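You operate a simulated robot arm through the tools that you are given. There is no shell and no other tool. Be economical: measure what you need, move in short steps, check, and stop when the job is done.

You are at the controls of a simulated robot arm. One attempt, no reset.

TASK
Mop up the puddle on the table, scrub the closed drum's top and shut its vent.
Fine: use the wiping pad and put it back. What is to be rubbed or washed off counts as gone when no trace of it is left.

It is judged by the outcome, as a careful person would: the job done as asked, and still so three seconds after it is handed in. It fails if anything else is knocked over, pushed out of place, dropped, spilled or broken.

THE ROBOT
A 7-joint arm with a two-finger parallel gripper, hanging from a carriage that runs on a gantry, over the field with the corners [-894, 336], [-893, -944], [1407, -943], [1406, 337] (x, y) and turns from -5.271 to 6.72 rad about z. Base frame: it is fixed where the carriage stands at the start and does not move with it; the origin is on the floor, on the carriage's upright axis, x ahead of it, y to its left, z up; the surface under the hand at the start is at about z = 620. Units: mm, rad, N and s.
With the tool pointing down near the work surface it reaches from about 100 to 620 mm from the robot's upright axis, wherever it stands. Its first joint turns from -2.496 to 2.496 rad. Places, roughly: puddle [700, 200, 600]; soap drips [1100, 300, 900]; vent plug [1300, 400, 900]. Payload 1.57 kg.
The TCP is the grasp point between the finger pads, 30 mm short of the fingertips. In the tool frame z runs along the fingers and y along their closing line. The gripper opens to 110 mm. The fingers are 24 mm wide and 12 mm thick; the gripper's body (48 by 112 mm) begins 78 mm behind the TCP.
Orientation is told as [roll, pitch, yaw] about the base's x, y, z axes, in that order, counted from this pose: with the fingers straight down and closing along the base's y, the tool's x points along the base's -x, its y along +y and its z along -z.

THE INTERFACE
- The arm moves only by the tool drive_tool. Its argument "steps" is a list of rows, each an object of numbers (a shift or turn left out is 0, a gripper value left out holds the last): "claw": the finger opening in mm, from 0 to 110; "tx", "ty", "tz": the shift along the tool's x, y, z in mm; "wx", "wy", "wz": the turn, a rotation vector about the tool's x, y, z in rad. In form: [{"claw": .., "tx": .., "ty": .., "tz": .., "wx": .., "wy": .., "wz": ..}, ...]. A call has 1 to 20 rows; each row shifts and turns the commanded pose from where the row before left it, along the tool's axes as they then stand. Rows are played at 5 a second. More than 50 mm and 0.15 rad between two rows, or a gripper value outside its range, and nothing of the call is played. Where a pose cannot be reached the arm comes as near as it can. A force on the tool above 40 N (or 10 N above the force at the start of the call, whichever is more), or a blocked arm, ends the call early, and 0.2 s more pass. The fingers move at their own pace (about 45 mm/s each) and stop on an object; they squeeze with about 37 N. The grip force told is the motor's: it shows also when the fingers shut on nothing. Time passes only in rows, and 0.2 s behind the last, so rows that do not move let the fingers close. The reply holds the time, the measured pose of the TCP, the force on the tool along the base axes, the opening and the grip force, in the units named above and with some noise, with the torque about the TCP (base axes, N m) and any sound that the robot's microphone picked up.
- Cameras (640 x 400 px; columns grow to the right, rows downward): "scene" is now at [277.4, 30.3, 1715.8]; the picture's right is [0.47, -0.88, 0.00], its down [-0.76, -0.40, -0.51] and it looks along [0.45, 0.24, -0.86] (base axes); focal length 256 px, centre (320, 200). "wrist" rides on the gripper at [70, 16, -141] in the tool frame; the picture's right is [-0.23, 0.97, 0.00], its down [-0.85, -0.20, -0.48] and it looks along [-0.47, -0.11, 0.88] (tool axes); focal length 222 px, centre (320, 200). There is no depth. A picture from a camera that has moved, and an enlarged one, comes with that camera's place and axes in the base frame and with its lens.
- capture(camera): a new picture of that camera. It takes no simulated time.
- lift_body(by): slides the trunk up (or, below 0, down) by that many mm; the arm and the scene camera ride with it, the base frame stays. It gives what a move gives, with no picture.
- drive_base(legs): drives the robot by 1 to 6 legs, each [ahead, left, turn to the left] in mm, mm and rad, along the robot's own axes; the way and the turn of a leg run together, so that a leg with both is an arc; at most 1500 mm and 3.142 rad a leg. The arm and the cameras ride along, it lands a little off, and it stops where it bumps. It keeps to its track: a leg is cut to what the track allows. It gives what a move gives.
- pan_tilt(pan, tilt): turns the head with the scene camera to pan (to the left, within 2.705 rad either way) and tilt (down, from -0.506 to 1.204), counted from straight ahead of the robot. It gives what a move gives.
- zoom(camera, box): a new picture of the part [left, top, right, bottom] of that camera's present view, enlarged. It takes no simulated time.
- job_done(): hands the job in; it is judged then, once.

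Go step by step. Nothing tells you exact positions but the pictures and the camera data: compare them with the known pose of the tool, close in by small moves and look again before you grip or let go. The budget is 120 turns and 90 pictures, counting those below and the enlarged ones. Unless the task says otherwise, let go and move clear before handing in, and close with one line.

The tools are called after "Emit:" by a JSON object that holds its "api" and its "payload". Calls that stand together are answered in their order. drive_tool: Moves the arm, as the interface text tells. Its arguments: {"type":"object","properties":{"steps":{"type":"array","items":{"type":"object","properties":{"claw":{"type":"number"},"tx":{"type":"number"},"ty":{"type":"number"},"tz":{"type":"number"},"wx":{"type":"number"},"wy":{"type":"number"},"wz":{"type":"number"}}}}},"required":["steps"]} The other tools are called the same way: lift_body (by) slides the trunk up or down; drive_base (legs) drives the base; pan_tilt (pan, tilt) turns the head that bears the scene camera; capture (camera) takes a picture; zoom (camera, box) takes an enlarged picture of a part of a camera's view; job_done () hands the job in.

At the start:

```text
clock: 0.0
tool_pos: [679.4, 395.8, 1218.0]
tcp_rot: [0.0, 0.0, 0.0]
wrist_force: [0.4, -0.9, 0.6]
torque: [0.0, 0.02, 0.0]
finger_gap: 110.2
gripper_force: 0.0
trunk travel left (down, up): [-397.0, 198.0]
robot x, y, heading: [1.4, 0.9, 0.002]
head pan, tilt: [0.489, 1.03]
```

scene: 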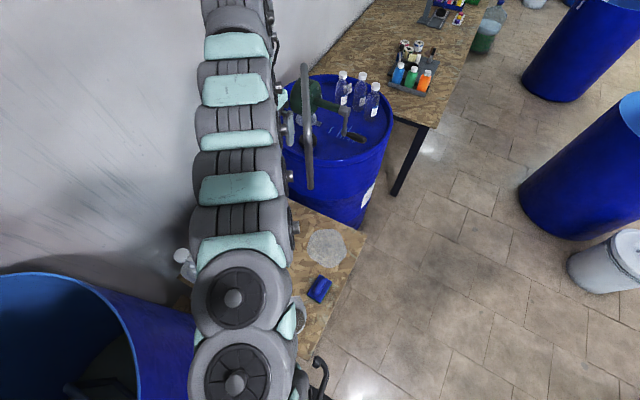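
wrist: 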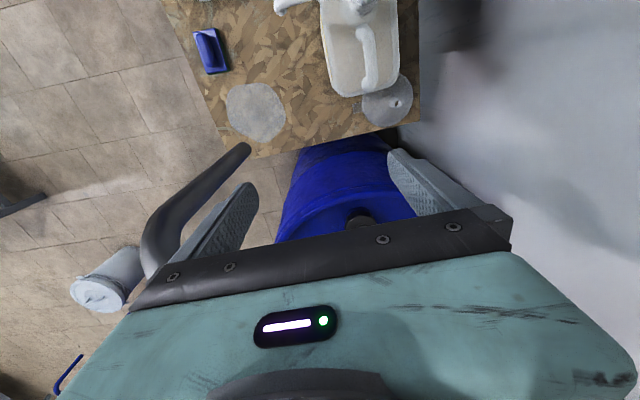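

I see a low table with a grey puddle near (650, 200) and a blue pad near (470, 140). Behind it is a blue drum with bottles standing on its top. I'll take closer pictures first.

Emit:
{"api": "zoom", "payload": {"camera": "scene", "box": [270, 60, 430, 160]}}

Emit:
{"api": "zoom", "payload": {"camera": "scene", "box": [260, 200, 420, 300]}}

Emit:
{"api": "zoom", "payload": {"camera": "wrist", "box": [160, 0, 440, 175]}}

```text
4.00 times, centred on (350, 110) of scene
camera zoom: at [277.4, 30.3, 1715.8], right [0.47, -0.88, 0.0], down [-0.76, -0.4, -0.51], along [0.45, 0.24, -0.86], focal length 1024 px, centre (200, 560)
```

zoom: 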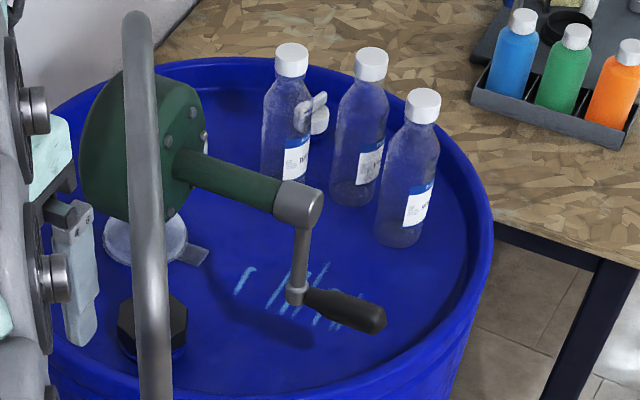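

```text
4.00 times, centred on (340, 250) of scene
camera zoom: at [277.4, 30.3, 1715.8], right [0.47, -0.88, 0.0], down [-0.76, -0.4, -0.51], along [0.45, 0.24, -0.86], focal length 1024 px, centre (240, 0)
```

zoom: 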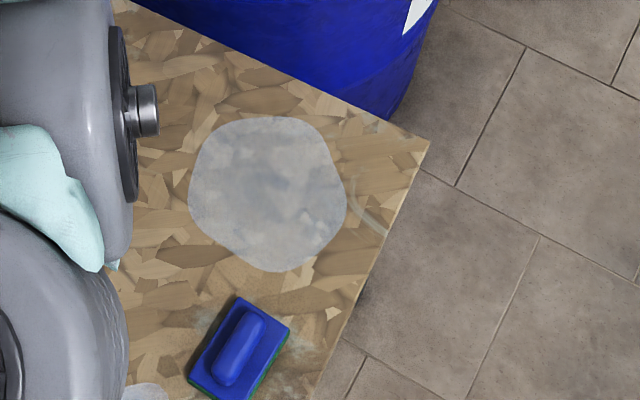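

```text
2.29 times, centred on (300, 88) of wrist
camera zoom: at [609.6, 413.6, 1358.3], right [0.23, 0.97, 0.0], down [0.85, -0.2, 0.48], along [0.47, -0.11, -0.88], focal length 508 px, centre (366, 457)
```

zoom: 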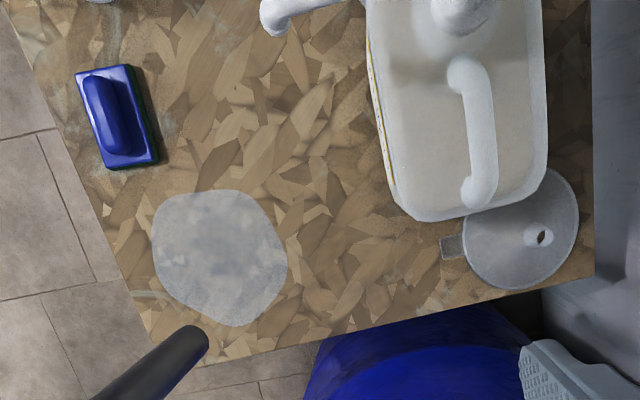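

The drum top, centred near (1130, 390), carries a crank pump, three bottles, a black bung and blue-white soap drips. There is also a small white part behind the bottles that may be the vent. I'll raise the trunk and move aside for a better view.

Emit:
{"api": "lift_body", "payload": {"by": 190}}

Emit:
{"api": "drive_base", "payload": {"legs": [[0, -700, 0], [700, 0, 0]]}}

Emit:
{"api": "pan_tilt", "payload": {"pan": 1.2, "tilt": 0.75}}

Emit:
{"api": "capture", "payload": {"camera": "scene"}}

```text
clock: 2.1
tool_pos: [679.0, 396.1, 1405.8]
tcp_rot: [0.0, -0.001, 0.001]
wrist_force: [0.1, -0.1, -0.5]
torque: [0.0, -0.01, 0.01]
finger_gap: 109.9
gripper_force: 0.0
trunk travel left (down, up): [-587.0, 8.0]
robot x, y, heading: [-1.6, -0.8, -0.005]
head pan, tilt: [0.489, 1.03]
```

```text
clock: 9.4
tool_pos: [1388.3, -311.3, 1406.2]
tcp_rot: [0.001, 0.001, -0.004]
wrist_force: [-0.6, -0.1, -0.2]
torque: [-0.02, 0.02, -0.02]
finger_gap: 109.9
gripper_force: 0.0
trunk travel left (down, up): [-587.0, 8.0]
robot x, y, heading: [705.1, -705.7, -0.0]
head pan, tilt: [0.489, 1.03]
```

```text
clock: 10.5
tool_pos: [1388.5, -312.0, 1407.7]
tcp_rot: [-0.001, -0.001, -0.003]
wrist_force: [-0.4, -0.1, 0.7]
torque: [-0.02, 0.0, 0.04]
finger_gap: 110.0
gripper_force: 0.1
trunk travel left (down, up): [-587.0, 8.0]
robot x, y, heading: [711.8, -705.9, -0.002]
head pan, tilt: [1.201, 0.75]
```

```text
84 pictures are left
camera scene: at [956.0, -629.8, 1927.0], right [0.93, -0.37, 0.0], down [-0.25, -0.64, -0.73], along [0.27, 0.68, -0.68], focal length 256 px, centre (320, 200)
```

scene: 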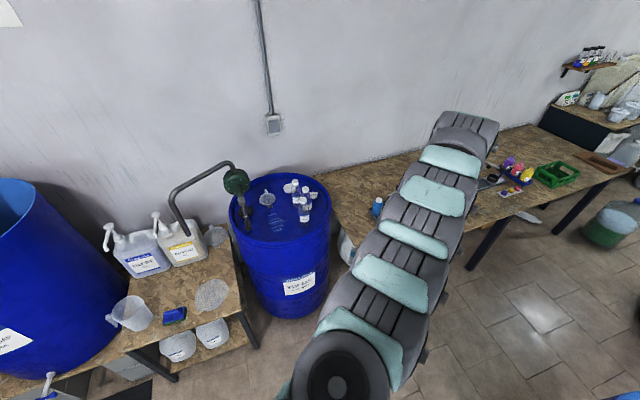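

Emit:
{"api": "zoom", "payload": {"camera": "scene", "box": [216, 150, 344, 230]}}

Emit:
{"api": "zoom", "payload": {"camera": "scene", "box": [80, 200, 272, 320]}}

```text
5.00 times, centred on (280, 190) of scene
camera zoom: at [956.0, -629.8, 1927.0], right [0.93, -0.37, 0.0], down [-0.25, -0.64, -0.73], along [0.27, 0.68, -0.68], focal length 1279 px, centre (520, 250)
```

zoom: 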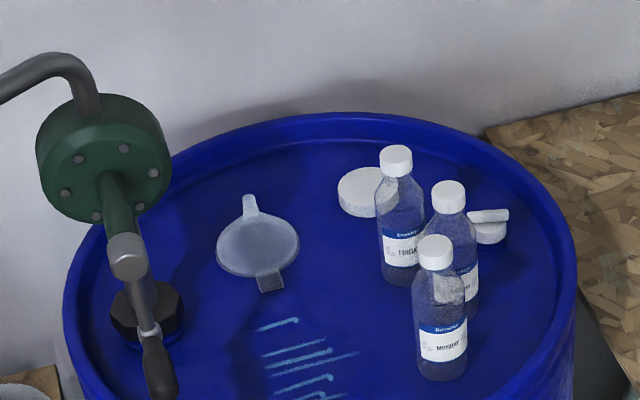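

```text
3.33 times, centred on (176, 260) of scene
camera zoom: at [956.0, -629.8, 1927.0], right [0.93, -0.37, 0.0], down [-0.25, -0.64, -0.73], along [0.27, 0.68, -0.68], focal length 853 px, centre (800, 0)
```

zoom: 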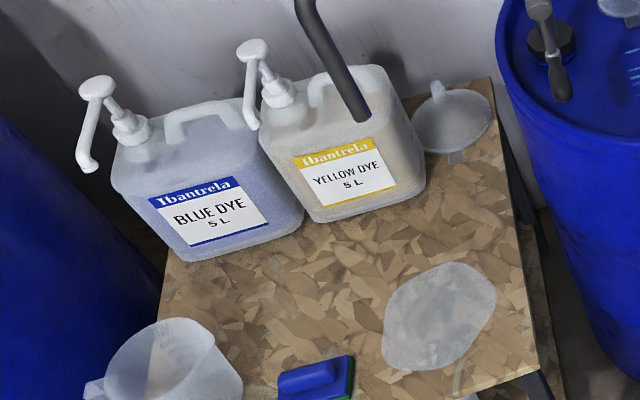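

The vent plug looks like a small white part with a bar near (1340, 445, 910), behind the bottles. I'll use the wrist camera from above the drum to look at it, staying above the pump pipe, whose top is about z 1250.

Emit:
{"api": "drive_base", "payload": {"legs": [[-320, 720, 0]]}}

Emit:
{"api": "capture", "payload": {"camera": "wrist"}}

```text
clock: 14.7
tool_pos: [1072.3, 404.1, 1407.1]
tcp_rot: [0.001, 0.0, -0.006]
wrist_force: [0.4, -0.4, -0.8]
torque: [0.0, 0.01, -0.03]
finger_gap: 110.0
gripper_force: 0.1
trunk travel left (down, up): [-587.0, 8.0]
robot x, y, heading: [388.4, 16.4, -0.007]
head pan, tilt: [1.201, 0.75]
```

```text
81 pictures are left
camera wrist: at [1003.1, 422.3, 1548.3], right [0.23, 0.97, 0.0], down [0.85, -0.21, 0.48], along [0.47, -0.11, -0.88], focal length 222 px, centre (320, 200)
```

wrist: 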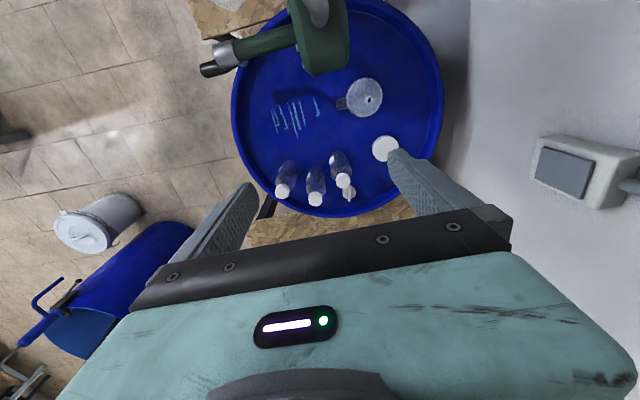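

Emit:
{"api": "zoom", "payload": {"camera": "wrist", "box": [220, 60, 460, 210]}}

Emit:
{"api": "zoom", "payload": {"camera": "wrist", "box": [300, 140, 396, 200]}}

```text
2.67 times, centred on (340, 135) of wrist
camera zoom: at [1003.1, 422.3, 1548.3], right [0.23, 0.97, 0.0], down [0.85, -0.21, 0.48], along [0.47, -0.11, -0.88], focal length 592 px, centre (267, 373)
```

zoom: 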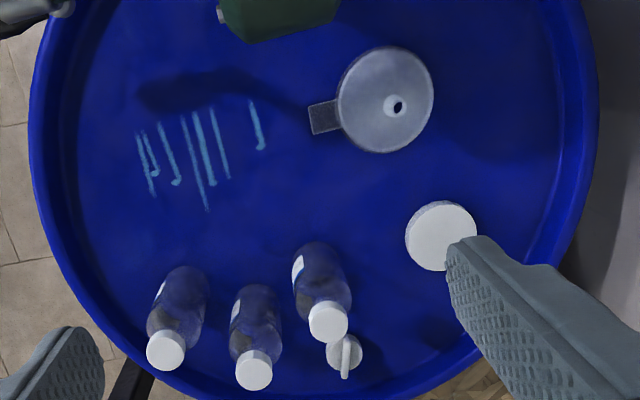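

```text
6.67 times, centred on (348, 170) of wrist
camera zoom: at [1003.1, 422.3, 1548.3], right [0.23, 0.97, 0.0], down [0.85, -0.21, 0.48], along [0.47, -0.11, -0.88], focal length 1481 px, centre (133, 400)
```

zoom: 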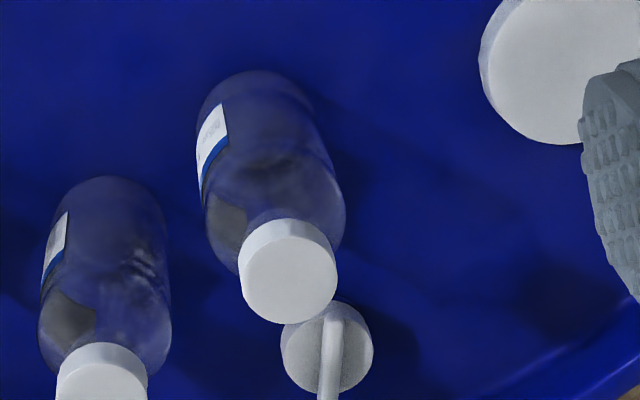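

The vent plug is a round cap with a bar handle near (1332, 440, 920), just behind the third bottle. I'll look at it from the front side with the head camera.

Emit:
{"api": "drive_base", "payload": {"legs": [[0, -320, 0], [720, 0, 0]]}}

Emit:
{"api": "pan_tilt", "payload": {"pan": 1.5, "tilt": 0.95}}

Emit:
{"api": "capture", "payload": {"camera": "scene"}}

```text
clock: 20.4
tool_pos: [1788.5, 85.7, 1407.3]
tcp_rot: [0.0, 0.001, -0.001]
wrist_force: [0.5, -1.4, -0.7]
torque: [0.03, -0.01, 0.0]
finger_gap: 109.9
gripper_force: 0.1
trunk travel left (down, up): [-587.0, 8.0]
robot x, y, heading: [1108.5, -310.0, -0.004]
head pan, tilt: [1.201, 0.75]
```

```text
clock: 21.2
tool_pos: [1788.9, 86.0, 1406.6]
tcp_rot: [-0.001, 0.001, 0.001]
wrist_force: [0.7, -0.1, 0.0]
torque: [0.01, -0.02, 0.02]
finger_gap: 109.9
gripper_force: 0.1
trunk travel left (down, up): [-587.0, 8.0]
robot x, y, heading: [1112.1, -311.0, -0.001]
head pan, tilt: [1.499, 0.949]
```

```text
78 pictures are left
camera scene: at [1331.8, -239.0, 1911.5], right [1.0, -0.07, 0.0], down [-0.06, -0.81, -0.58], along [0.04, 0.58, -0.81], focal length 256 px, centre (320, 200)
```

scene: 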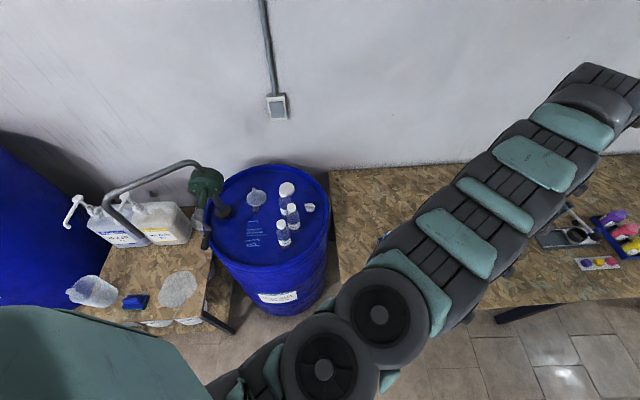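

Emit:
{"api": "zoom", "payload": {"camera": "scene", "box": [270, 180, 334, 220]}}

Emit:
{"api": "zoom", "payload": {"camera": "scene", "box": [180, 160, 340, 260]}}

```text
10.00 times, centred on (302, 200) of scene
camera zoom: at [1331.8, -239.0, 1911.5], right [1.0, -0.07, 0.0], down [-0.06, -0.81, -0.58], along [0.04, 0.58, -0.81], focal length 2559 px, centre (500, 200)
```

zoom: 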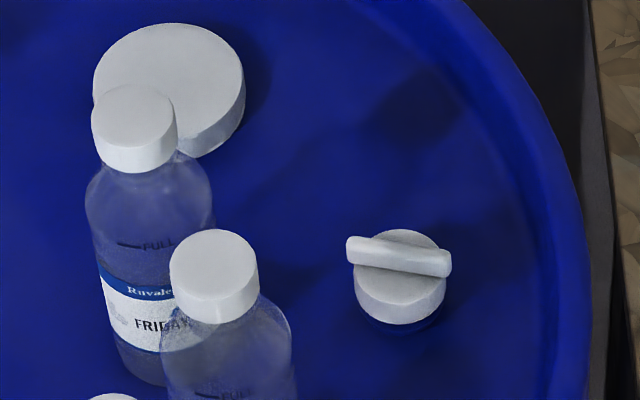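

```text
4.00 times, centred on (260, 210) of scene
camera zoom: at [1331.8, -239.0, 1911.5], right [1.0, -0.07, 0.0], down [-0.06, -0.81, -0.58], along [0.04, 0.58, -0.81], focal length 1024 px, centre (560, 160)
```

zoom: 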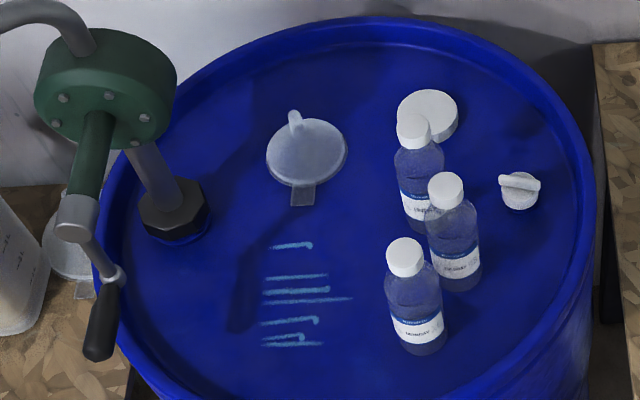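

The vent plug is a small winged screw cap: cap about 41 mm across, bar lying along x at about z 925. I'll do the wiping first, so I'm driving back to fetch the pad near (475, 138).

Emit:
{"api": "drive_base", "payload": {"legs": [[-812, 60, 0]]}}

Emit:
{"api": "drive_tool", "payload": {"steps": [{"tx": 50}, {"tx": 50}, {"tx": 50}, {"tx": 50}, {"tx": 50}, {"tx": 50}, {"tx": 50}, {"tx": 50}, {"tx": 50}]}}

Emit:
{"api": "pan_tilt", "payload": {"pan": 1.0, "tilt": 1.1}}

Emit:
{"api": "capture", "payload": {"camera": "scene"}}

Emit:
{"api": "capture", "payload": {"camera": "wrist"}}

```text
clock: 25.5
tool_pos: [971.0, 148.7, 1407.5]
tcp_rot: [-0.001, -0.001, 0.008]
wrist_force: [0.1, -0.4, -1.0]
torque: [0.0, 0.0, 0.0]
finger_gap: 109.9
gripper_force: 0.1
trunk travel left (down, up): [-587.0, 8.0]
robot x, y, heading: [294.9, -254.6, 0.009]
head pan, tilt: [1.499, 0.949]
```

```text
clock: 27.5
tool_pos: [846.6, 147.7, 1405.6]
tcp_rot: [0.0, 0.0, 0.009]
wrist_force: [-0.2, 0.8, -0.1]
torque: [0.0, 0.01, 0.01]
finger_gap: 110.0
gripper_force: 0.0
out of reach, approached as far as the arm can: row 3, 4, 5, 6, 7, 8, 9
trunk travel left (down, up): [-587.0, 8.0]
robot x, y, heading: [290.1, -256.8, 0.004]
head pan, tilt: [1.499, 0.949]
```

```text
clock: 28.5
tool_pos: [847.1, 146.8, 1407.7]
tcp_rot: [0.001, -0.002, 0.01]
wrist_force: [0.9, 1.1, 0.8]
torque: [0.0, -0.04, 0.01]
finger_gap: 109.9
gripper_force: 0.0
trunk travel left (down, up): [-587.0, 8.0]
robot x, y, heading: [297.3, -253.7, 0.008]
head pan, tilt: [1.0, 1.1]
```

```text
75 pictures are left
camera scene: at [546.9, -200.1, 1901.3], right [0.85, -0.53, 0.0], down [-0.47, -0.75, -0.45], along [0.24, 0.38, -0.89], focal length 256 px, centre (320, 200)
```

scene: 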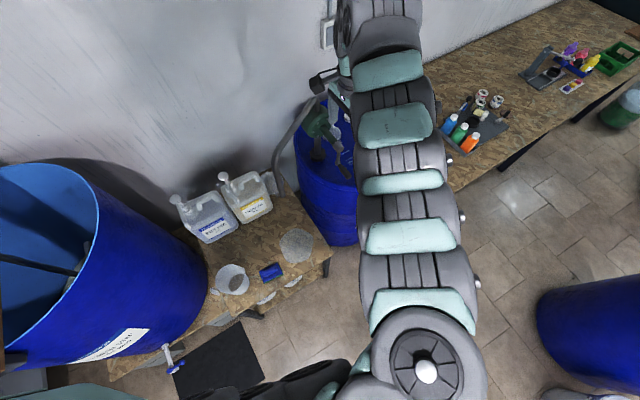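

```text
74 pictures are left
camera wrist: at [776.8, 163.9, 1547.0], right [0.22, 0.98, 0.0], down [0.86, -0.19, 0.48], along [0.47, -0.1, -0.88], focal length 222 px, centre (320, 200)
```

wrist: 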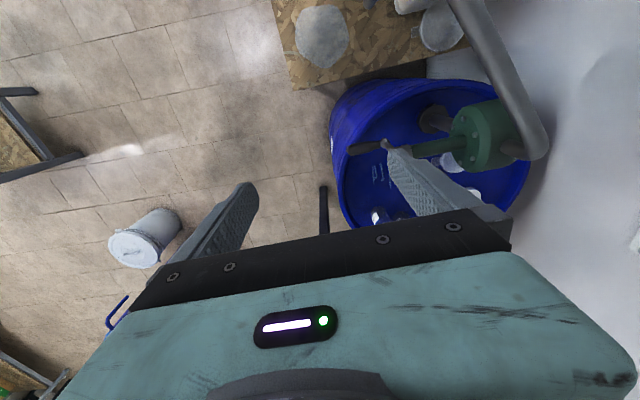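

The arm can't draw in at this height, so I'll back into the free aisle, lower the trunk and bring the tool in there.

Emit:
{"api": "drive_base", "payload": {"legs": [[0, -350, 0]]}}

Emit:
{"api": "lift_body", "payload": {"by": -450}}

Emit:
{"api": "drive_tool", "payload": {"steps": [{"tx": 50}, {"tx": 50}, {"tx": 50}, {"tx": 50}, {"tx": 50}, {"tx": 50}, {"tx": 50}]}}

```text
clock: 30.7
tool_pos: [849.9, -203.0, 1406.2]
tcp_rot: [0.0, -0.001, 0.009]
wrist_force: [0.4, 0.8, -0.2]
torque: [0.0, 0.01, 0.02]
finger_gap: 109.9
gripper_force: 0.1
trunk travel left (down, up): [-587.0, 8.0]
robot x, y, heading: [298.5, -601.1, 0.009]
head pan, tilt: [1.0, 1.1]
```

```text
refused: -450 is not a number from -400 to 400
```

```text
clock: 32.3
tool_pos: [823.8, -184.3, 1419.6]
tcp_rot: [0.001, 0.0, 0.01]
wrist_force: [-0.6, 0.5, 0.3]
torque: [0.04, 0.01, 0.0]
finger_gap: 110.1
gripper_force: 0.1
out of reach, approached as far as the arm can: row 1, 2, 3, 4, 5, 6, 7
trunk travel left (down, up): [-587.0, 8.0]
robot x, y, heading: [298.6, -605.4, 0.007]
head pan, tilt: [1.0, 1.1]
```

I'll lower the trunk by 400, then move the tool down and in.

Emit:
{"api": "lift_body", "payload": {"by": -300}}

Emit:
{"api": "drive_tool", "payload": {"steps": [{"tz": 50}, {"tz": 50}, {"tz": 50}, {"tz": 50}, {"tx": 50}, {"tx": 50}, {"tx": 50}, {"tx": 50}, {"tx": 50}, {"tx": 50}, {"tx": 50}]}}

Emit:
{"api": "capture", "payload": {"camera": "scene"}}

```text
clock: 35.3
tool_pos: [824.1, -183.5, 1119.2]
tcp_rot: [0.002, 0.0, 0.009]
wrist_force: [-0.2, -0.4, 0.1]
torque: [0.01, 0.02, 0.02]
finger_gap: 109.9
gripper_force: 0.1
trunk travel left (down, up): [-287.0, 308.0]
robot x, y, heading: [299.1, -605.8, 0.009]
head pan, tilt: [1.0, 1.1]
```

```text
clock: 37.7
tool_pos: [828.6, -171.1, 1016.7]
tcp_rot: [0.001, -0.003, 0.01]
wrist_force: [0.0, -0.6, 0.3]
torque: [-0.03, -0.04, 0.01]
finger_gap: 109.8
gripper_force: 0.1
out of reach, approached as far as the arm can: row 1, 2, 3, 5, 6, 7, 8, 9, 10, 11
trunk travel left (down, up): [-287.0, 308.0]
robot x, y, heading: [300.2, -602.0, 0.016]
head pan, tilt: [1.0, 1.1]
```

```text
73 pictures are left
camera scene: at [549.9, -549.8, 1601.3], right [0.85, -0.53, 0.0], down [-0.48, -0.75, -0.45], along [0.24, 0.38, -0.89], focal length 256 px, centre (320, 200)
```

scene: 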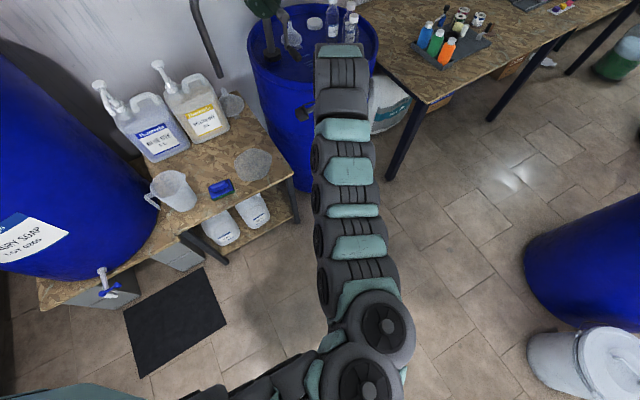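

The arm seems to have limits to drawing in. I'll test small moves.

Emit:
{"api": "drive_tool", "payload": {"steps": [{"tz": 40}, {"tz": 40}]}}

Emit:
{"api": "drive_tool", "payload": {"steps": [{"tx": 50}, {"tx": 50}]}}

```text
clock: 38.3
tool_pos: [826.6, -171.1, 936.5]
tcp_rot: [-0.001, 0.0, 0.01]
wrist_force: [-0.4, -0.2, -0.2]
torque: [-0.02, 0.04, 0.0]
finger_gap: 110.2
gripper_force: 0.0
trunk travel left (down, up): [-287.0, 308.0]
robot x, y, heading: [299.2, -604.9, 0.009]
head pan, tilt: [1.0, 1.1]
```

```text
clock: 38.9
tool_pos: [737.2, -158.6, 909.0]
tcp_rot: [0.0, -0.003, 0.006]
wrist_force: [0.8, -0.2, -0.8]
torque: [-0.01, 0.0, -0.04]
finger_gap: 110.0
gripper_force: 0.2
out of reach, approached as far as the arm can: row 1, 2
trunk travel left (down, up): [-287.0, 308.0]
robot x, y, heading: [299.0, -601.9, 0.008]
head pan, tilt: [1.0, 1.1]
```

Lower gives more inward reach, so I'll keep stepping down and in.

Emit:
{"api": "drive_tool", "payload": {"steps": [{"tz": 50}, {"tz": 50}, {"tx": 50}, {"tx": 50}, {"tx": 50}, {"tx": 50}]}}

Emit:
{"api": "lift_body", "payload": {"by": 100}}

```text
clock: 40.3
tool_pos: [536.9, -159.4, 806.5]
tcp_rot: [0.0, -0.001, 0.009]
wrist_force: [0.9, -0.5, 0.0]
torque: [-0.01, 0.04, 0.01]
finger_gap: 110.1
gripper_force: 0.0
trunk travel left (down, up): [-287.0, 308.0]
robot x, y, heading: [298.1, -603.2, 0.009]
head pan, tilt: [1.0, 1.1]
```

```text
clock: 41.7
tool_pos: [538.3, -157.8, 907.9]
tcp_rot: [-0.001, 0.0, 0.009]
wrist_force: [0.0, -0.3, -0.6]
torque: [-0.02, -0.02, 0.03]
finger_gap: 110.2
gripper_force: 0.0
trunk travel left (down, up): [-387.0, 208.0]
robot x, y, heading: [299.0, -602.8, 0.01]
head pan, tilt: [1.0, 1.1]
```

The large soap drum stands at the table's left end, so I'll keep the base to the right by drawing the tool in 150 mm more. Then I'll drive over the pad.

Emit:
{"api": "drive_tool", "payload": {"steps": [{"tx": 50}, {"tx": 50}, {"tx": 50}]}}

Emit:
{"api": "drive_base", "payload": {"legs": [[82, 0, 0], [0, 290, 0]]}}

Emit:
{"api": "capture", "payload": {"camera": "wrist"}}

Emit:
{"api": "capture", "payload": {"camera": "scene"}}

```text
clock: 42.5
tool_pos: [387.7, -160.2, 906.8]
tcp_rot: [0.0, -0.003, 0.008]
wrist_force: [0.6, 0.8, -0.8]
torque: [0.0, 0.03, -0.01]
finger_gap: 109.8
gripper_force: 0.2
trunk travel left (down, up): [-387.0, 208.0]
robot x, y, heading: [298.1, -600.7, 0.01]
head pan, tilt: [1.0, 1.1]
```

```text
clock: 45.1
tool_pos: [469.2, 128.7, 906.1]
tcp_rot: [-0.001, 0.0, 0.009]
wrist_force: [-0.4, -0.2, 0.2]
torque: [0.05, 0.01, -0.01]
finger_gap: 109.9
gripper_force: 0.1
trunk travel left (down, up): [-387.0, 208.0]
robot x, y, heading: [377.9, -318.7, 0.007]
head pan, tilt: [1.0, 1.1]
```

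```text
72 pictures are left
camera wrist: at [399.2, 144.6, 1047.5], right [0.22, 0.98, 0.0], down [0.86, -0.19, 0.48], along [0.47, -0.1, -0.88], focal length 222 px, centre (320, 200)
```

wrist: 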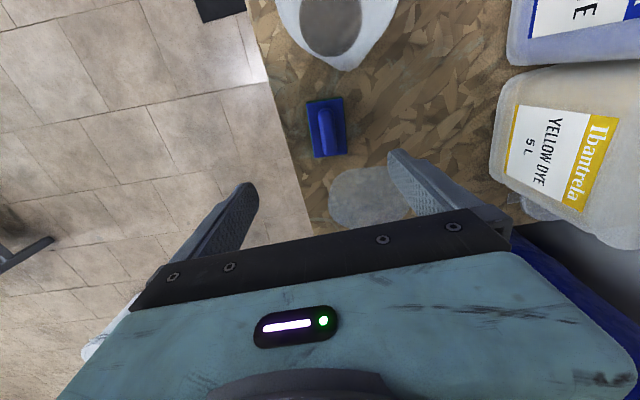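

```text
71 pictures are left
camera scene: at [630.3, -261.3, 1701.3], right [0.85, -0.53, 0.0], down [-0.47, -0.75, -0.45], along [0.24, 0.38, -0.89], focal length 256 px, centre (320, 200)
```

scene: 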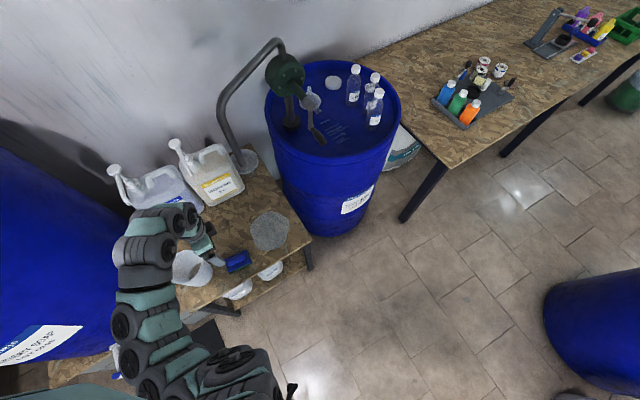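

The pad is in view below the hand. I'll zoom on it for its pose.

Emit:
{"api": "zoom", "payload": {"camera": "wrist", "box": [270, 75, 430, 175]}}

Emit:
{"api": "zoom", "payload": {"camera": "scene", "box": [170, 200, 330, 300]}}

```text
4.00 times, centred on (350, 125) of wrist
camera zoom: at [399.2, 144.6, 1047.5], right [0.22, 0.98, 0.0], down [0.86, -0.19, 0.48], along [0.47, -0.1, -0.88], focal length 888 px, centre (200, 500)
```

zoom: 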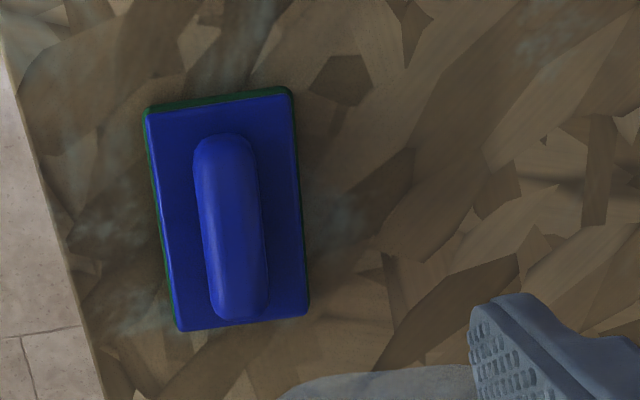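

```text
4.00 times, centred on (250, 250) of scene
camera zoom: at [630.3, -261.3, 1701.3], right [0.85, -0.53, 0.0], down [-0.47, -0.75, -0.45], along [0.24, 0.38, -0.89], focal length 1024 px, centre (600, 0)
```

zoom: 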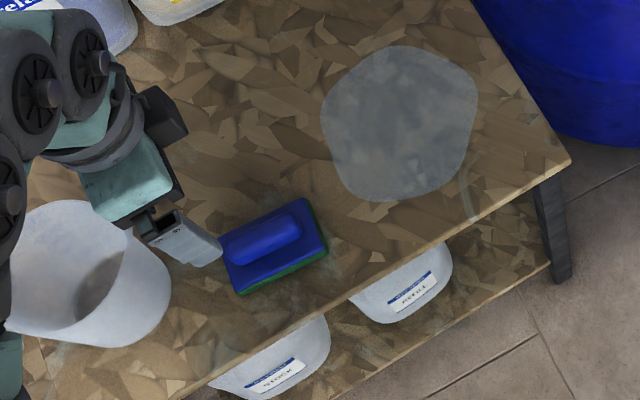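

The handle is centred near (480, 142), about 27 mm wide and heading −0.07 rad. I'll align, lower to z≈715 and look.

Emit:
{"api": "drive_tool", "payload": {"steps": [{"claw": 64, "tx": -11, "ty": 13, "wz": 0.08}, {"tz": 48}, {"tz": 48}, {"tz": 48}, {"tz": 46}]}}

Emit:
{"api": "capture", "payload": {"camera": "wrist"}}

Emit:
{"api": "zoom", "payload": {"camera": "scene", "box": [190, 220, 286, 280]}}

```text
clock: 46.3
tool_pos: [480.6, 138.8, 715.2]
tcp_rot: [0.001, 0.0, -0.072]
wrist_force: [-0.2, 0.4, 1.1]
torque: [-0.01, 0.02, 0.0]
finger_gap: 64.0
gripper_force: 0.0
trunk travel left (down, up): [-387.0, 208.0]
robot x, y, heading: [377.3, -314.5, 0.009]
head pan, tilt: [1.0, 1.1]
```

```text
68 pictures are left
camera wrist: at [412.1, 162.0, 855.8], right [0.3, 0.95, 0.0], down [0.84, -0.26, 0.48], along [0.46, -0.14, -0.88], focal length 222 px, centre (320, 200)
```

wrist: 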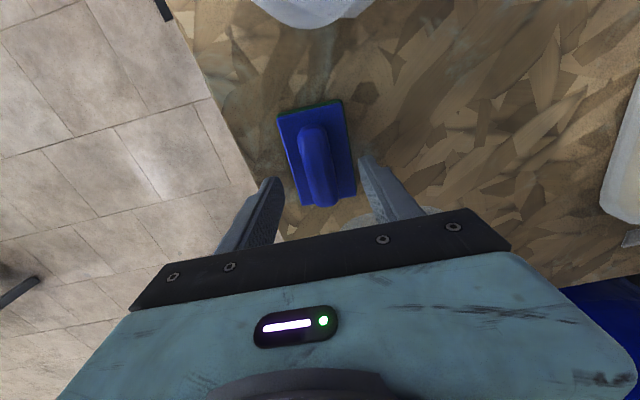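

```text
6.67 times, centred on (238, 250) of scene
camera zoom: at [630.4, -261.3, 1701.3], right [0.85, -0.53, 0.0], down [-0.47, -0.75, -0.45], along [0.24, 0.38, -0.89], focal length 1706 px, centre (867, -133)
```

zoom: 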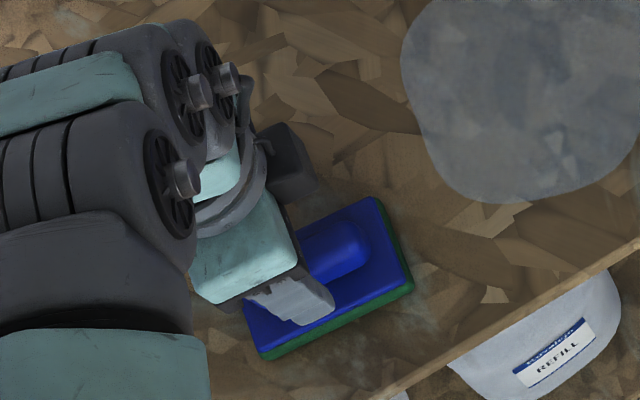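

The alignment is good. I'll go down a further 36 mm and check the height.

Emit:
{"api": "drive_tool", "payload": {"steps": [{"tz": 20, "ty": 2, "wz": 0.02}, {"tz": 16}]}}

Emit:
{"api": "zoom", "payload": {"camera": "scene", "box": [190, 220, 286, 280]}}

Emit:
{"api": "zoom", "payload": {"camera": "wrist", "box": [200, 75, 440, 225]}}

```text
clock: 46.9
tool_pos: [480.6, 142.0, 679.6]
tcp_rot: [-0.001, 0.0, -0.094]
wrist_force: [-1.2, 0.7, 0.0]
torque: [-0.02, 0.01, 0.0]
finger_gap: 64.0
gripper_force: 0.2
trunk travel left (down, up): [-387.0, 208.0]
robot x, y, heading: [375.4, -317.6, 0.004]
head pan, tilt: [1.0, 1.1]
```

```text
6.67 times, centred on (238, 250) of scene
camera zoom: at [630.4, -261.3, 1701.3], right [0.85, -0.53, 0.0], down [-0.47, -0.75, -0.45], along [0.24, 0.38, -0.89], focal length 1706 px, centre (867, -133)
```

zoom: 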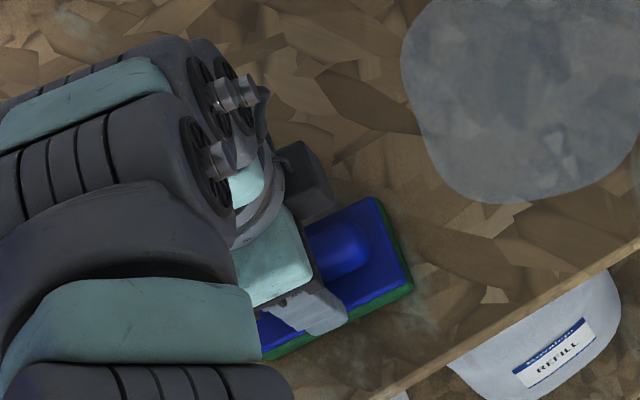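

```text
2.67 times, centred on (320, 150) of wrist
camera zoom: at [412.2, 165.7, 821.0], right [0.32, 0.95, 0.0], down [0.83, -0.28, 0.48], along [0.45, -0.15, -0.88], focal length 592 px, centre (320, 333)
```

zoom: 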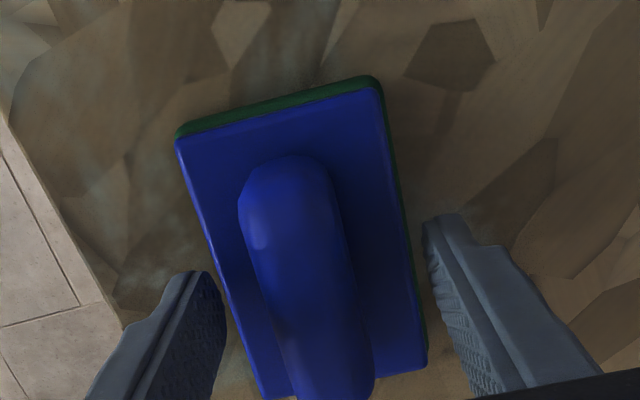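

The tips sit astride the handle, so I'll lower in small steps and check the force.

Emit:
{"api": "drive_tool", "payload": {"steps": [{"claw": 50, "tz": 5}, {"tz": 4}, {"tz": 3}]}}

Emit:
{"api": "zoom", "payload": {"camera": "wrist", "box": [200, 75, 440, 225]}}

```text
clock: 47.6
tool_pos: [478.3, 144.9, 672.9]
tcp_rot: [0.0, 0.002, -0.09]
wrist_force: [0.8, -5.3, 19.2]
torque: [-0.32, -0.01, 0.01]
finger_gap: 50.7
gripper_force: 0.3
trunk travel left (down, up): [-387.0, 208.0]
robot x, y, heading: [377.8, -317.7, 0.009]
head pan, tilt: [1.0, 1.1]
stopped in row 3: the force on the tool passed its limit at 49 N (the readings are from after the stop); the commanded pose is now the measured one
```

```text
2.67 times, centred on (320, 150) of wrist
camera zoom: at [411.7, 167.6, 815.0], right [0.31, 0.95, 0.0], down [0.83, -0.28, 0.48], along [0.45, -0.15, -0.88], focal length 592 px, centre (320, 333)
```

zoom: 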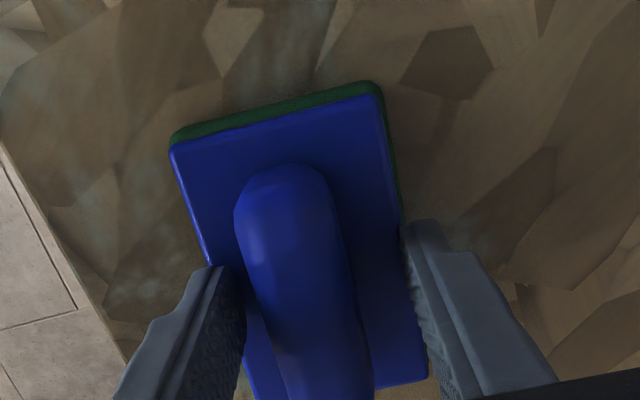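

The tips touch the plate at about z 643. I'll lift 2 mm, centre on the handle and close.

Emit:
{"api": "drive_tool", "payload": {"steps": [{"tz": -2}, {"ty": -6}, {"claw": 0}, {}, {}, {}]}}

Emit:
{"api": "zoom", "payload": {"camera": "wrist", "box": [200, 75, 440, 225]}}

```text
clock: 49.0
tool_pos: [479.0, 137.8, 674.4]
tcp_rot: [0.0, 0.002, -0.093]
wrist_force: [0.2, -0.1, 0.2]
torque: [0.01, -0.08, -0.01]
finger_gap: 25.3
gripper_force: 37.0
trunk travel left (down, up): [-387.0, 208.0]
robot x, y, heading: [377.8, -312.9, 0.009]
head pan, tilt: [1.0, 1.1]
```

```text
2.67 times, centred on (320, 150) of wrist
camera zoom: at [410.9, 161.4, 816.3], right [0.31, 0.95, 0.0], down [0.83, -0.28, 0.48], along [0.45, -0.15, -0.88], focal length 592 px, centre (320, 333)
```

zoom: 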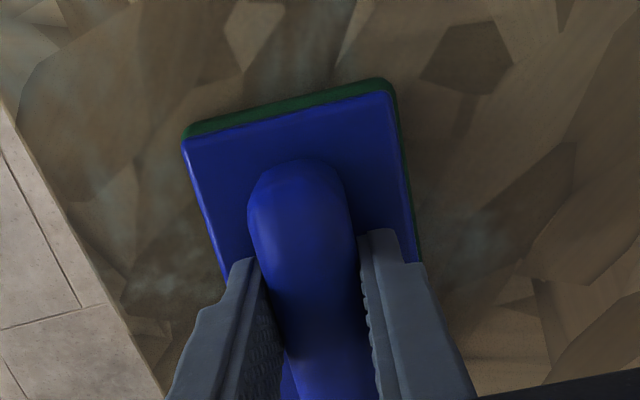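

I've got the pad by its handle; its home is TCP (479, 138, 674), yaw −0.093. I'll lift it and drive so it sits above the puddle centre (~652, 198).

Emit:
{"api": "drive_tool", "payload": {"steps": [{"tz": -30}, {"tz": -40}]}}

Emit:
{"api": "drive_base", "payload": {"legs": [[172, 60, 0]]}}

Emit:
{"api": "capture", "payload": {"camera": "wrist"}}

Emit:
{"api": "capture", "payload": {"camera": "scene"}}

```text
clock: 49.6
tool_pos: [479.5, 137.8, 744.4]
tcp_rot: [0.0, 0.001, -0.089]
wrist_force: [0.3, -0.5, -1.0]
torque: [0.02, 0.02, -0.01]
finger_gap: 25.3
gripper_force: 36.0
trunk travel left (down, up): [-387.0, 208.0]
robot x, y, heading: [379.3, -316.6, 0.01]
head pan, tilt: [1.0, 1.1]
```

```text
clock: 51.1
tool_pos: [651.3, 199.5, 745.6]
tcp_rot: [-0.001, 0.003, -0.091]
wrist_force: [-0.9, 0.5, -0.1]
torque: [-0.03, -0.02, 0.01]
finger_gap: 25.2
gripper_force: 36.7
trunk travel left (down, up): [-387.0, 208.0]
robot x, y, heading: [547.9, -253.4, 0.008]
head pan, tilt: [1.0, 1.1]
```

```text
62 pictures are left
camera wrist: at [583.7, 222.6, 886.4], right [0.32, 0.95, 0.0], down [0.83, -0.28, 0.48], along [0.45, -0.15, -0.88], focal length 222 px, centre (320, 200)
```

wrist: 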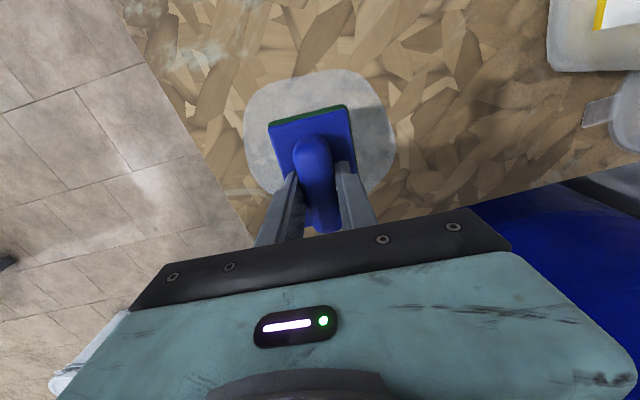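

```text
61 pictures are left
camera scene: at [802.2, -200.0, 1701.3], right [0.85, -0.53, 0.0], down [-0.48, -0.75, -0.45], along [0.24, 0.38, -0.89], focal length 256 px, centre (320, 200)
```

scene: 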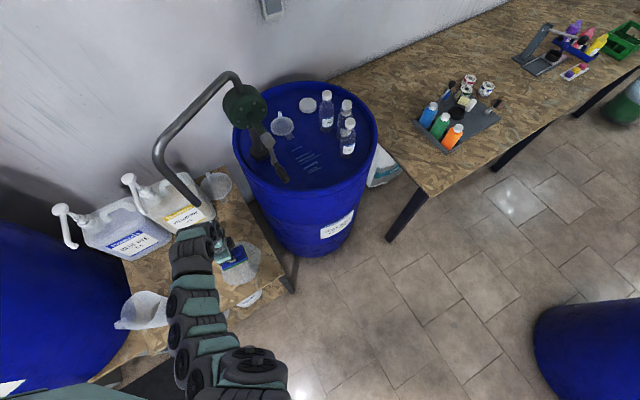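

The pad hangs level above the puddle. I'll lower it to touch and read the force.

Emit:
{"api": "drive_tool", "payload": {"steps": [{"tz": 45}, {"tz": 24}, {"tz": 3}, {"tz": 2}]}}

```text
clock: 52.0
tool_pos: [651.4, 199.4, 673.5]
tcp_rot: [-0.002, 0.001, -0.093]
wrist_force: [0.3, -10.5, 30.2]
torque: [-0.19, -0.04, 0.02]
finger_gap: 25.4
gripper_force: 36.4
trunk travel left (down, up): [-387.0, 208.0]
robot x, y, heading: [552.8, -258.5, 0.011]
head pan, tilt: [1.0, 1.1]
stopped in row 4: the force on the tool passed its limit at 46 N (the readings are from after the stop); the commanded pose is now the measured one
```

Contact is at z≈674.5. I'll ease up 1 mm and try a short stroke.

Emit:
{"api": "drive_tool", "payload": {"steps": [{"tz": -1}, {"tx": -25}, {"tx": -25}, {"tx": 25}, {"tx": 25}, {"tx": 25}, {"tx": 25}]}}

Emit:
{"api": "capture", "payload": {"camera": "wrist"}}

```text
clock: 53.6
tool_pos: [601.3, 205.6, 674.5]
tcp_rot: [0.002, 0.0, -0.093]
wrist_force: [-1.3, -0.3, -0.1]
torque: [-0.01, 0.01, -0.01]
finger_gap: 25.3
gripper_force: 36.7
trunk travel left (down, up): [-387.0, 208.0]
robot x, y, heading: [553.2, -252.1, 0.008]
head pan, tilt: [1.0, 1.1]
```

```text
60 pictures are left
camera wrist: at [533.6, 228.9, 815.5], right [0.32, 0.95, 0.0], down [0.83, -0.28, 0.48], along [0.45, -0.15, -0.88], focal length 222 px, centre (320, 200)
```

wrist: 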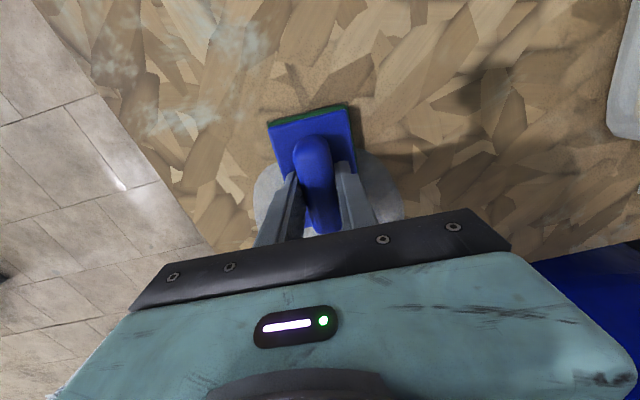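

The stroke seems to take water off but pressed lightly. I'll press 0.6 mm deeper and work rows across the puddle.

Emit:
{"api": "drive_tool", "payload": {"steps": [{"tz": 0.6}, {"ty": -35}, {"tx": -35}, {"tx": -35}, {"tx": -40}, {"ty": -35}, {"tx": 35}, {"tx": 35}, {"tx": 40}]}}

Emit:
{"api": "drive_tool", "payload": {"steps": [{"ty": 35}, {"ty": 35}, {"tx": -40}, {"tx": -40}, {"tx": -35}, {"ty": 35}, {"tx": 35}, {"tx": 40}, {"tx": 40}, {"ty": 30}, {"tx": -40}, {"tx": -40}, {"tx": -35}]}}

Emit:
{"api": "capture", "payload": {"camera": "scene"}}

Emit:
{"api": "capture", "payload": {"camera": "wrist"}}

```text
clock: 55.6
tool_pos: [594.3, 134.6, 675.0]
tcp_rot: [-0.001, 0.001, -0.091]
wrist_force: [1.8, 0.0, 15.2]
torque: [0.0, -0.32, 0.19]
finger_gap: 25.2
gripper_force: 36.6
trunk travel left (down, up): [-387.0, 208.0]
robot x, y, heading: [549.3, -252.2, 0.003]
head pan, tilt: [1.0, 1.1]
```

```text
clock: 55.9
tool_pos: [595.3, 140.0, 674.4]
tcp_rot: [-0.003, 0.002, -0.094]
wrist_force: [1.8, -1.3, 10.3]
torque: [0.25, -0.12, -0.03]
finger_gap: 25.3
gripper_force: 36.8
trunk travel left (down, up): [-387.0, 208.0]
robot x, y, heading: [552.1, -251.5, 0.007]
head pan, tilt: [1.0, 1.1]
stopped in row 1: the force on the tool passed its limit at 46 N (the readings are from after the stop); the commanded pose is now the measured one
```

```text
59 pictures are left
camera scene: at [802.4, -200.3, 1701.2], right [0.85, -0.53, 0.0], down [-0.48, -0.75, -0.45], along [0.24, 0.38, -0.89], focal length 256 px, centre (320, 200)
```

scene: 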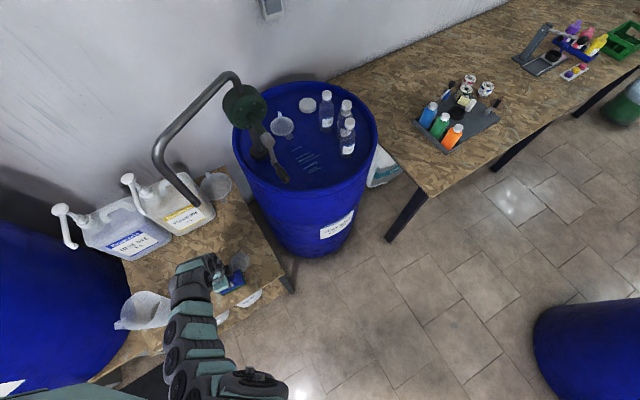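

```text
58 pictures are left
camera wrist: at [526.7, 163.7, 815.1], right [0.32, 0.95, 0.0], down [0.83, -0.28, 0.48], along [0.45, -0.15, -0.88], focal length 222 px, centre (320, 200)
```

wrist: 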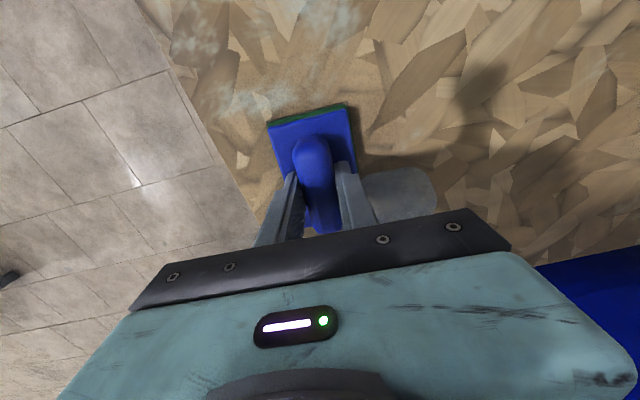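

The wiping works, and what's left lies at greater y. I'll ease the pressure slightly and continue.

Emit:
{"api": "drive_tool", "payload": {"steps": [{"tz": -0.6}, {"ty": 20}, {"ty": 20}, {"ty": 20}, {"tx": -30}, {"tx": -30}, {"tx": -30}, {"tx": -25}, {"ty": 17}, {"ty": 17}, {"tx": 30}, {"tx": 30}, {"tx": 30}, {"tx": 25}, {"ty": 17}, {"ty": 17}, {"tx": -30}, {"tx": -30}, {"tx": -30}, {"tx": -25}]}}

Emit:
{"api": "capture", "payload": {"camera": "wrist"}}

```text
clock: 60.1
tool_pos: [720.7, 257.2, 674.0]
tcp_rot: [-0.003, 0.002, -0.093]
wrist_force: [-2.0, -0.4, 11.9]
torque: [0.14, 0.57, -0.02]
finger_gap: 25.5
gripper_force: 36.6
trunk travel left (down, up): [-387.0, 208.0]
robot x, y, heading: [552.9, -253.7, 0.006]
head pan, tilt: [1.0, 1.1]
```

```text
57 pictures are left
camera wrist: at [653.3, 280.7, 815.3], right [0.32, 0.95, 0.0], down [0.83, -0.28, 0.48], along [0.45, -0.15, -0.88], focal length 222 px, centre (320, 200)
```

wrist: 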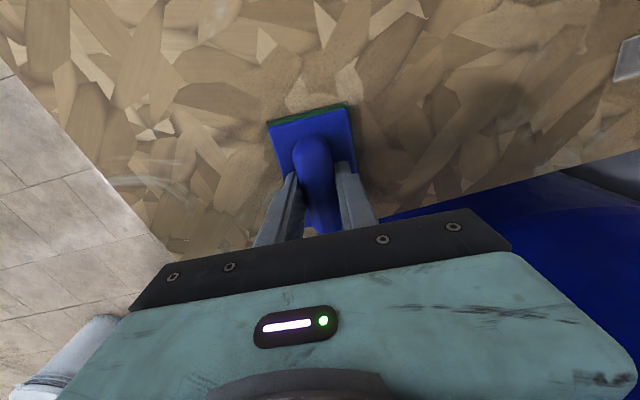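

It looks clear. I'll lift the pad and check the whole spot.

Emit:
{"api": "drive_tool", "payload": {"steps": [{"tz": -40}, {"tz": -40}, {"tx": 40}, {"tx": 40}, {"tx": 40}, {"tx": 40}, {"tx": 40}]}}

Emit:
{"api": "capture", "payload": {"camera": "wrist"}}

Emit:
{"api": "zoom", "payload": {"camera": "scene", "box": [160, 200, 320, 300]}}

```text
clock: 61.7
tool_pos: [520.8, 273.9, 754.5]
tcp_rot: [-0.007, 0.001, -0.093]
wrist_force: [2.3, 1.0, -1.1]
torque: [-0.02, 0.12, 0.03]
finger_gap: 25.2
gripper_force: 37.4
trunk travel left (down, up): [-387.0, 208.0]
robot x, y, heading: [554.1, -254.6, 0.006]
head pan, tilt: [1.0, 1.1]
```

```text
56 pictures are left
camera wrist: at [452.8, 298.2, 895.4], right [0.32, 0.95, -0.01], down [0.83, -0.27, 0.48], along [0.45, -0.16, -0.88], focal length 222 px, centre (320, 200)
```

wrist: 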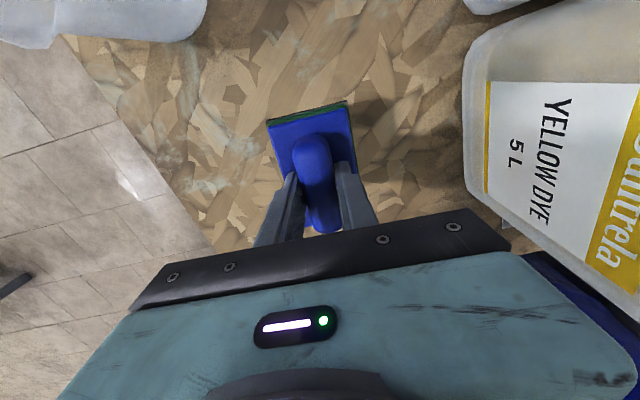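

```text
4.00 times, centred on (240, 250) of scene
camera zoom: at [801.4, -199.7, 1701.6], right [0.85, -0.53, 0.0], down [-0.47, -0.75, -0.45], along [0.24, 0.38, -0.89], focal length 1024 px, centre (640, 0)
```

zoom: 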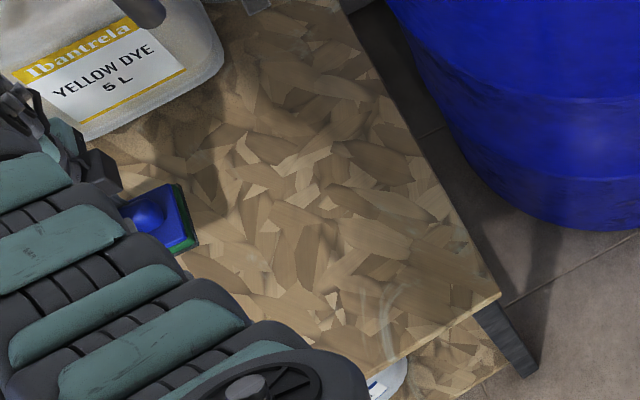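

The puddle is gone. For the drum I'll keep clear of the pump crank by turning the hand about +90°, camera toward the aisle. First I'll back off, raise the trunk and turn.

Emit:
{"api": "drive_base", "payload": {"legs": [[0, -330, 0]]}}

Emit:
{"api": "lift_body", "payload": {"by": 205}}

Emit:
{"api": "drive_tool", "payload": {"steps": [{"wz": -0.15, "tx": -40}, {"wz": -0.15}, {"wz": -0.15}, {"wz": -0.15}, {"wz": -0.15}, {"wz": -0.15}, {"wz": -0.15}, {"wz": -0.15}, {"wz": -0.15}, {"wz": -0.15}, {"wz": -0.15}]}}

```text
clock: 63.9
tool_pos: [523.8, -54.4, 755.5]
tcp_rot: [-0.004, 0.001, -0.093]
wrist_force: [0.9, 0.0, -0.3]
torque: [0.0, 0.0, 0.0]
finger_gap: 25.3
gripper_force: 36.7
trunk travel left (down, up): [-387.0, 208.0]
robot x, y, heading: [554.0, -581.6, 0.005]
head pan, tilt: [1.0, 1.1]
```

```text
clock: 66.1
tool_pos: [523.9, -53.6, 957.9]
tcp_rot: [-0.002, 0.002, -0.093]
wrist_force: [-0.5, -0.3, -1.2]
torque: [0.0, 0.04, 0.02]
finger_gap: 25.4
gripper_force: 37.2
trunk travel left (down, up): [-592.0, 3.0]
robot x, y, heading: [549.0, -582.7, 0.008]
head pan, tilt: [1.0, 1.1]
```

```text
clock: 68.5
tool_pos: [563.0, -59.0, 959.7]
tcp_rot: [0.002, 0.003, 1.557]
wrist_force: [-0.7, 0.5, -0.6]
torque: [0.01, 0.01, -0.03]
finger_gap: 25.4
gripper_force: 37.1
trunk travel left (down, up): [-592.0, 3.0]
robot x, y, heading: [553.1, -585.8, 0.008]
head pan, tilt: [1.0, 1.1]
```

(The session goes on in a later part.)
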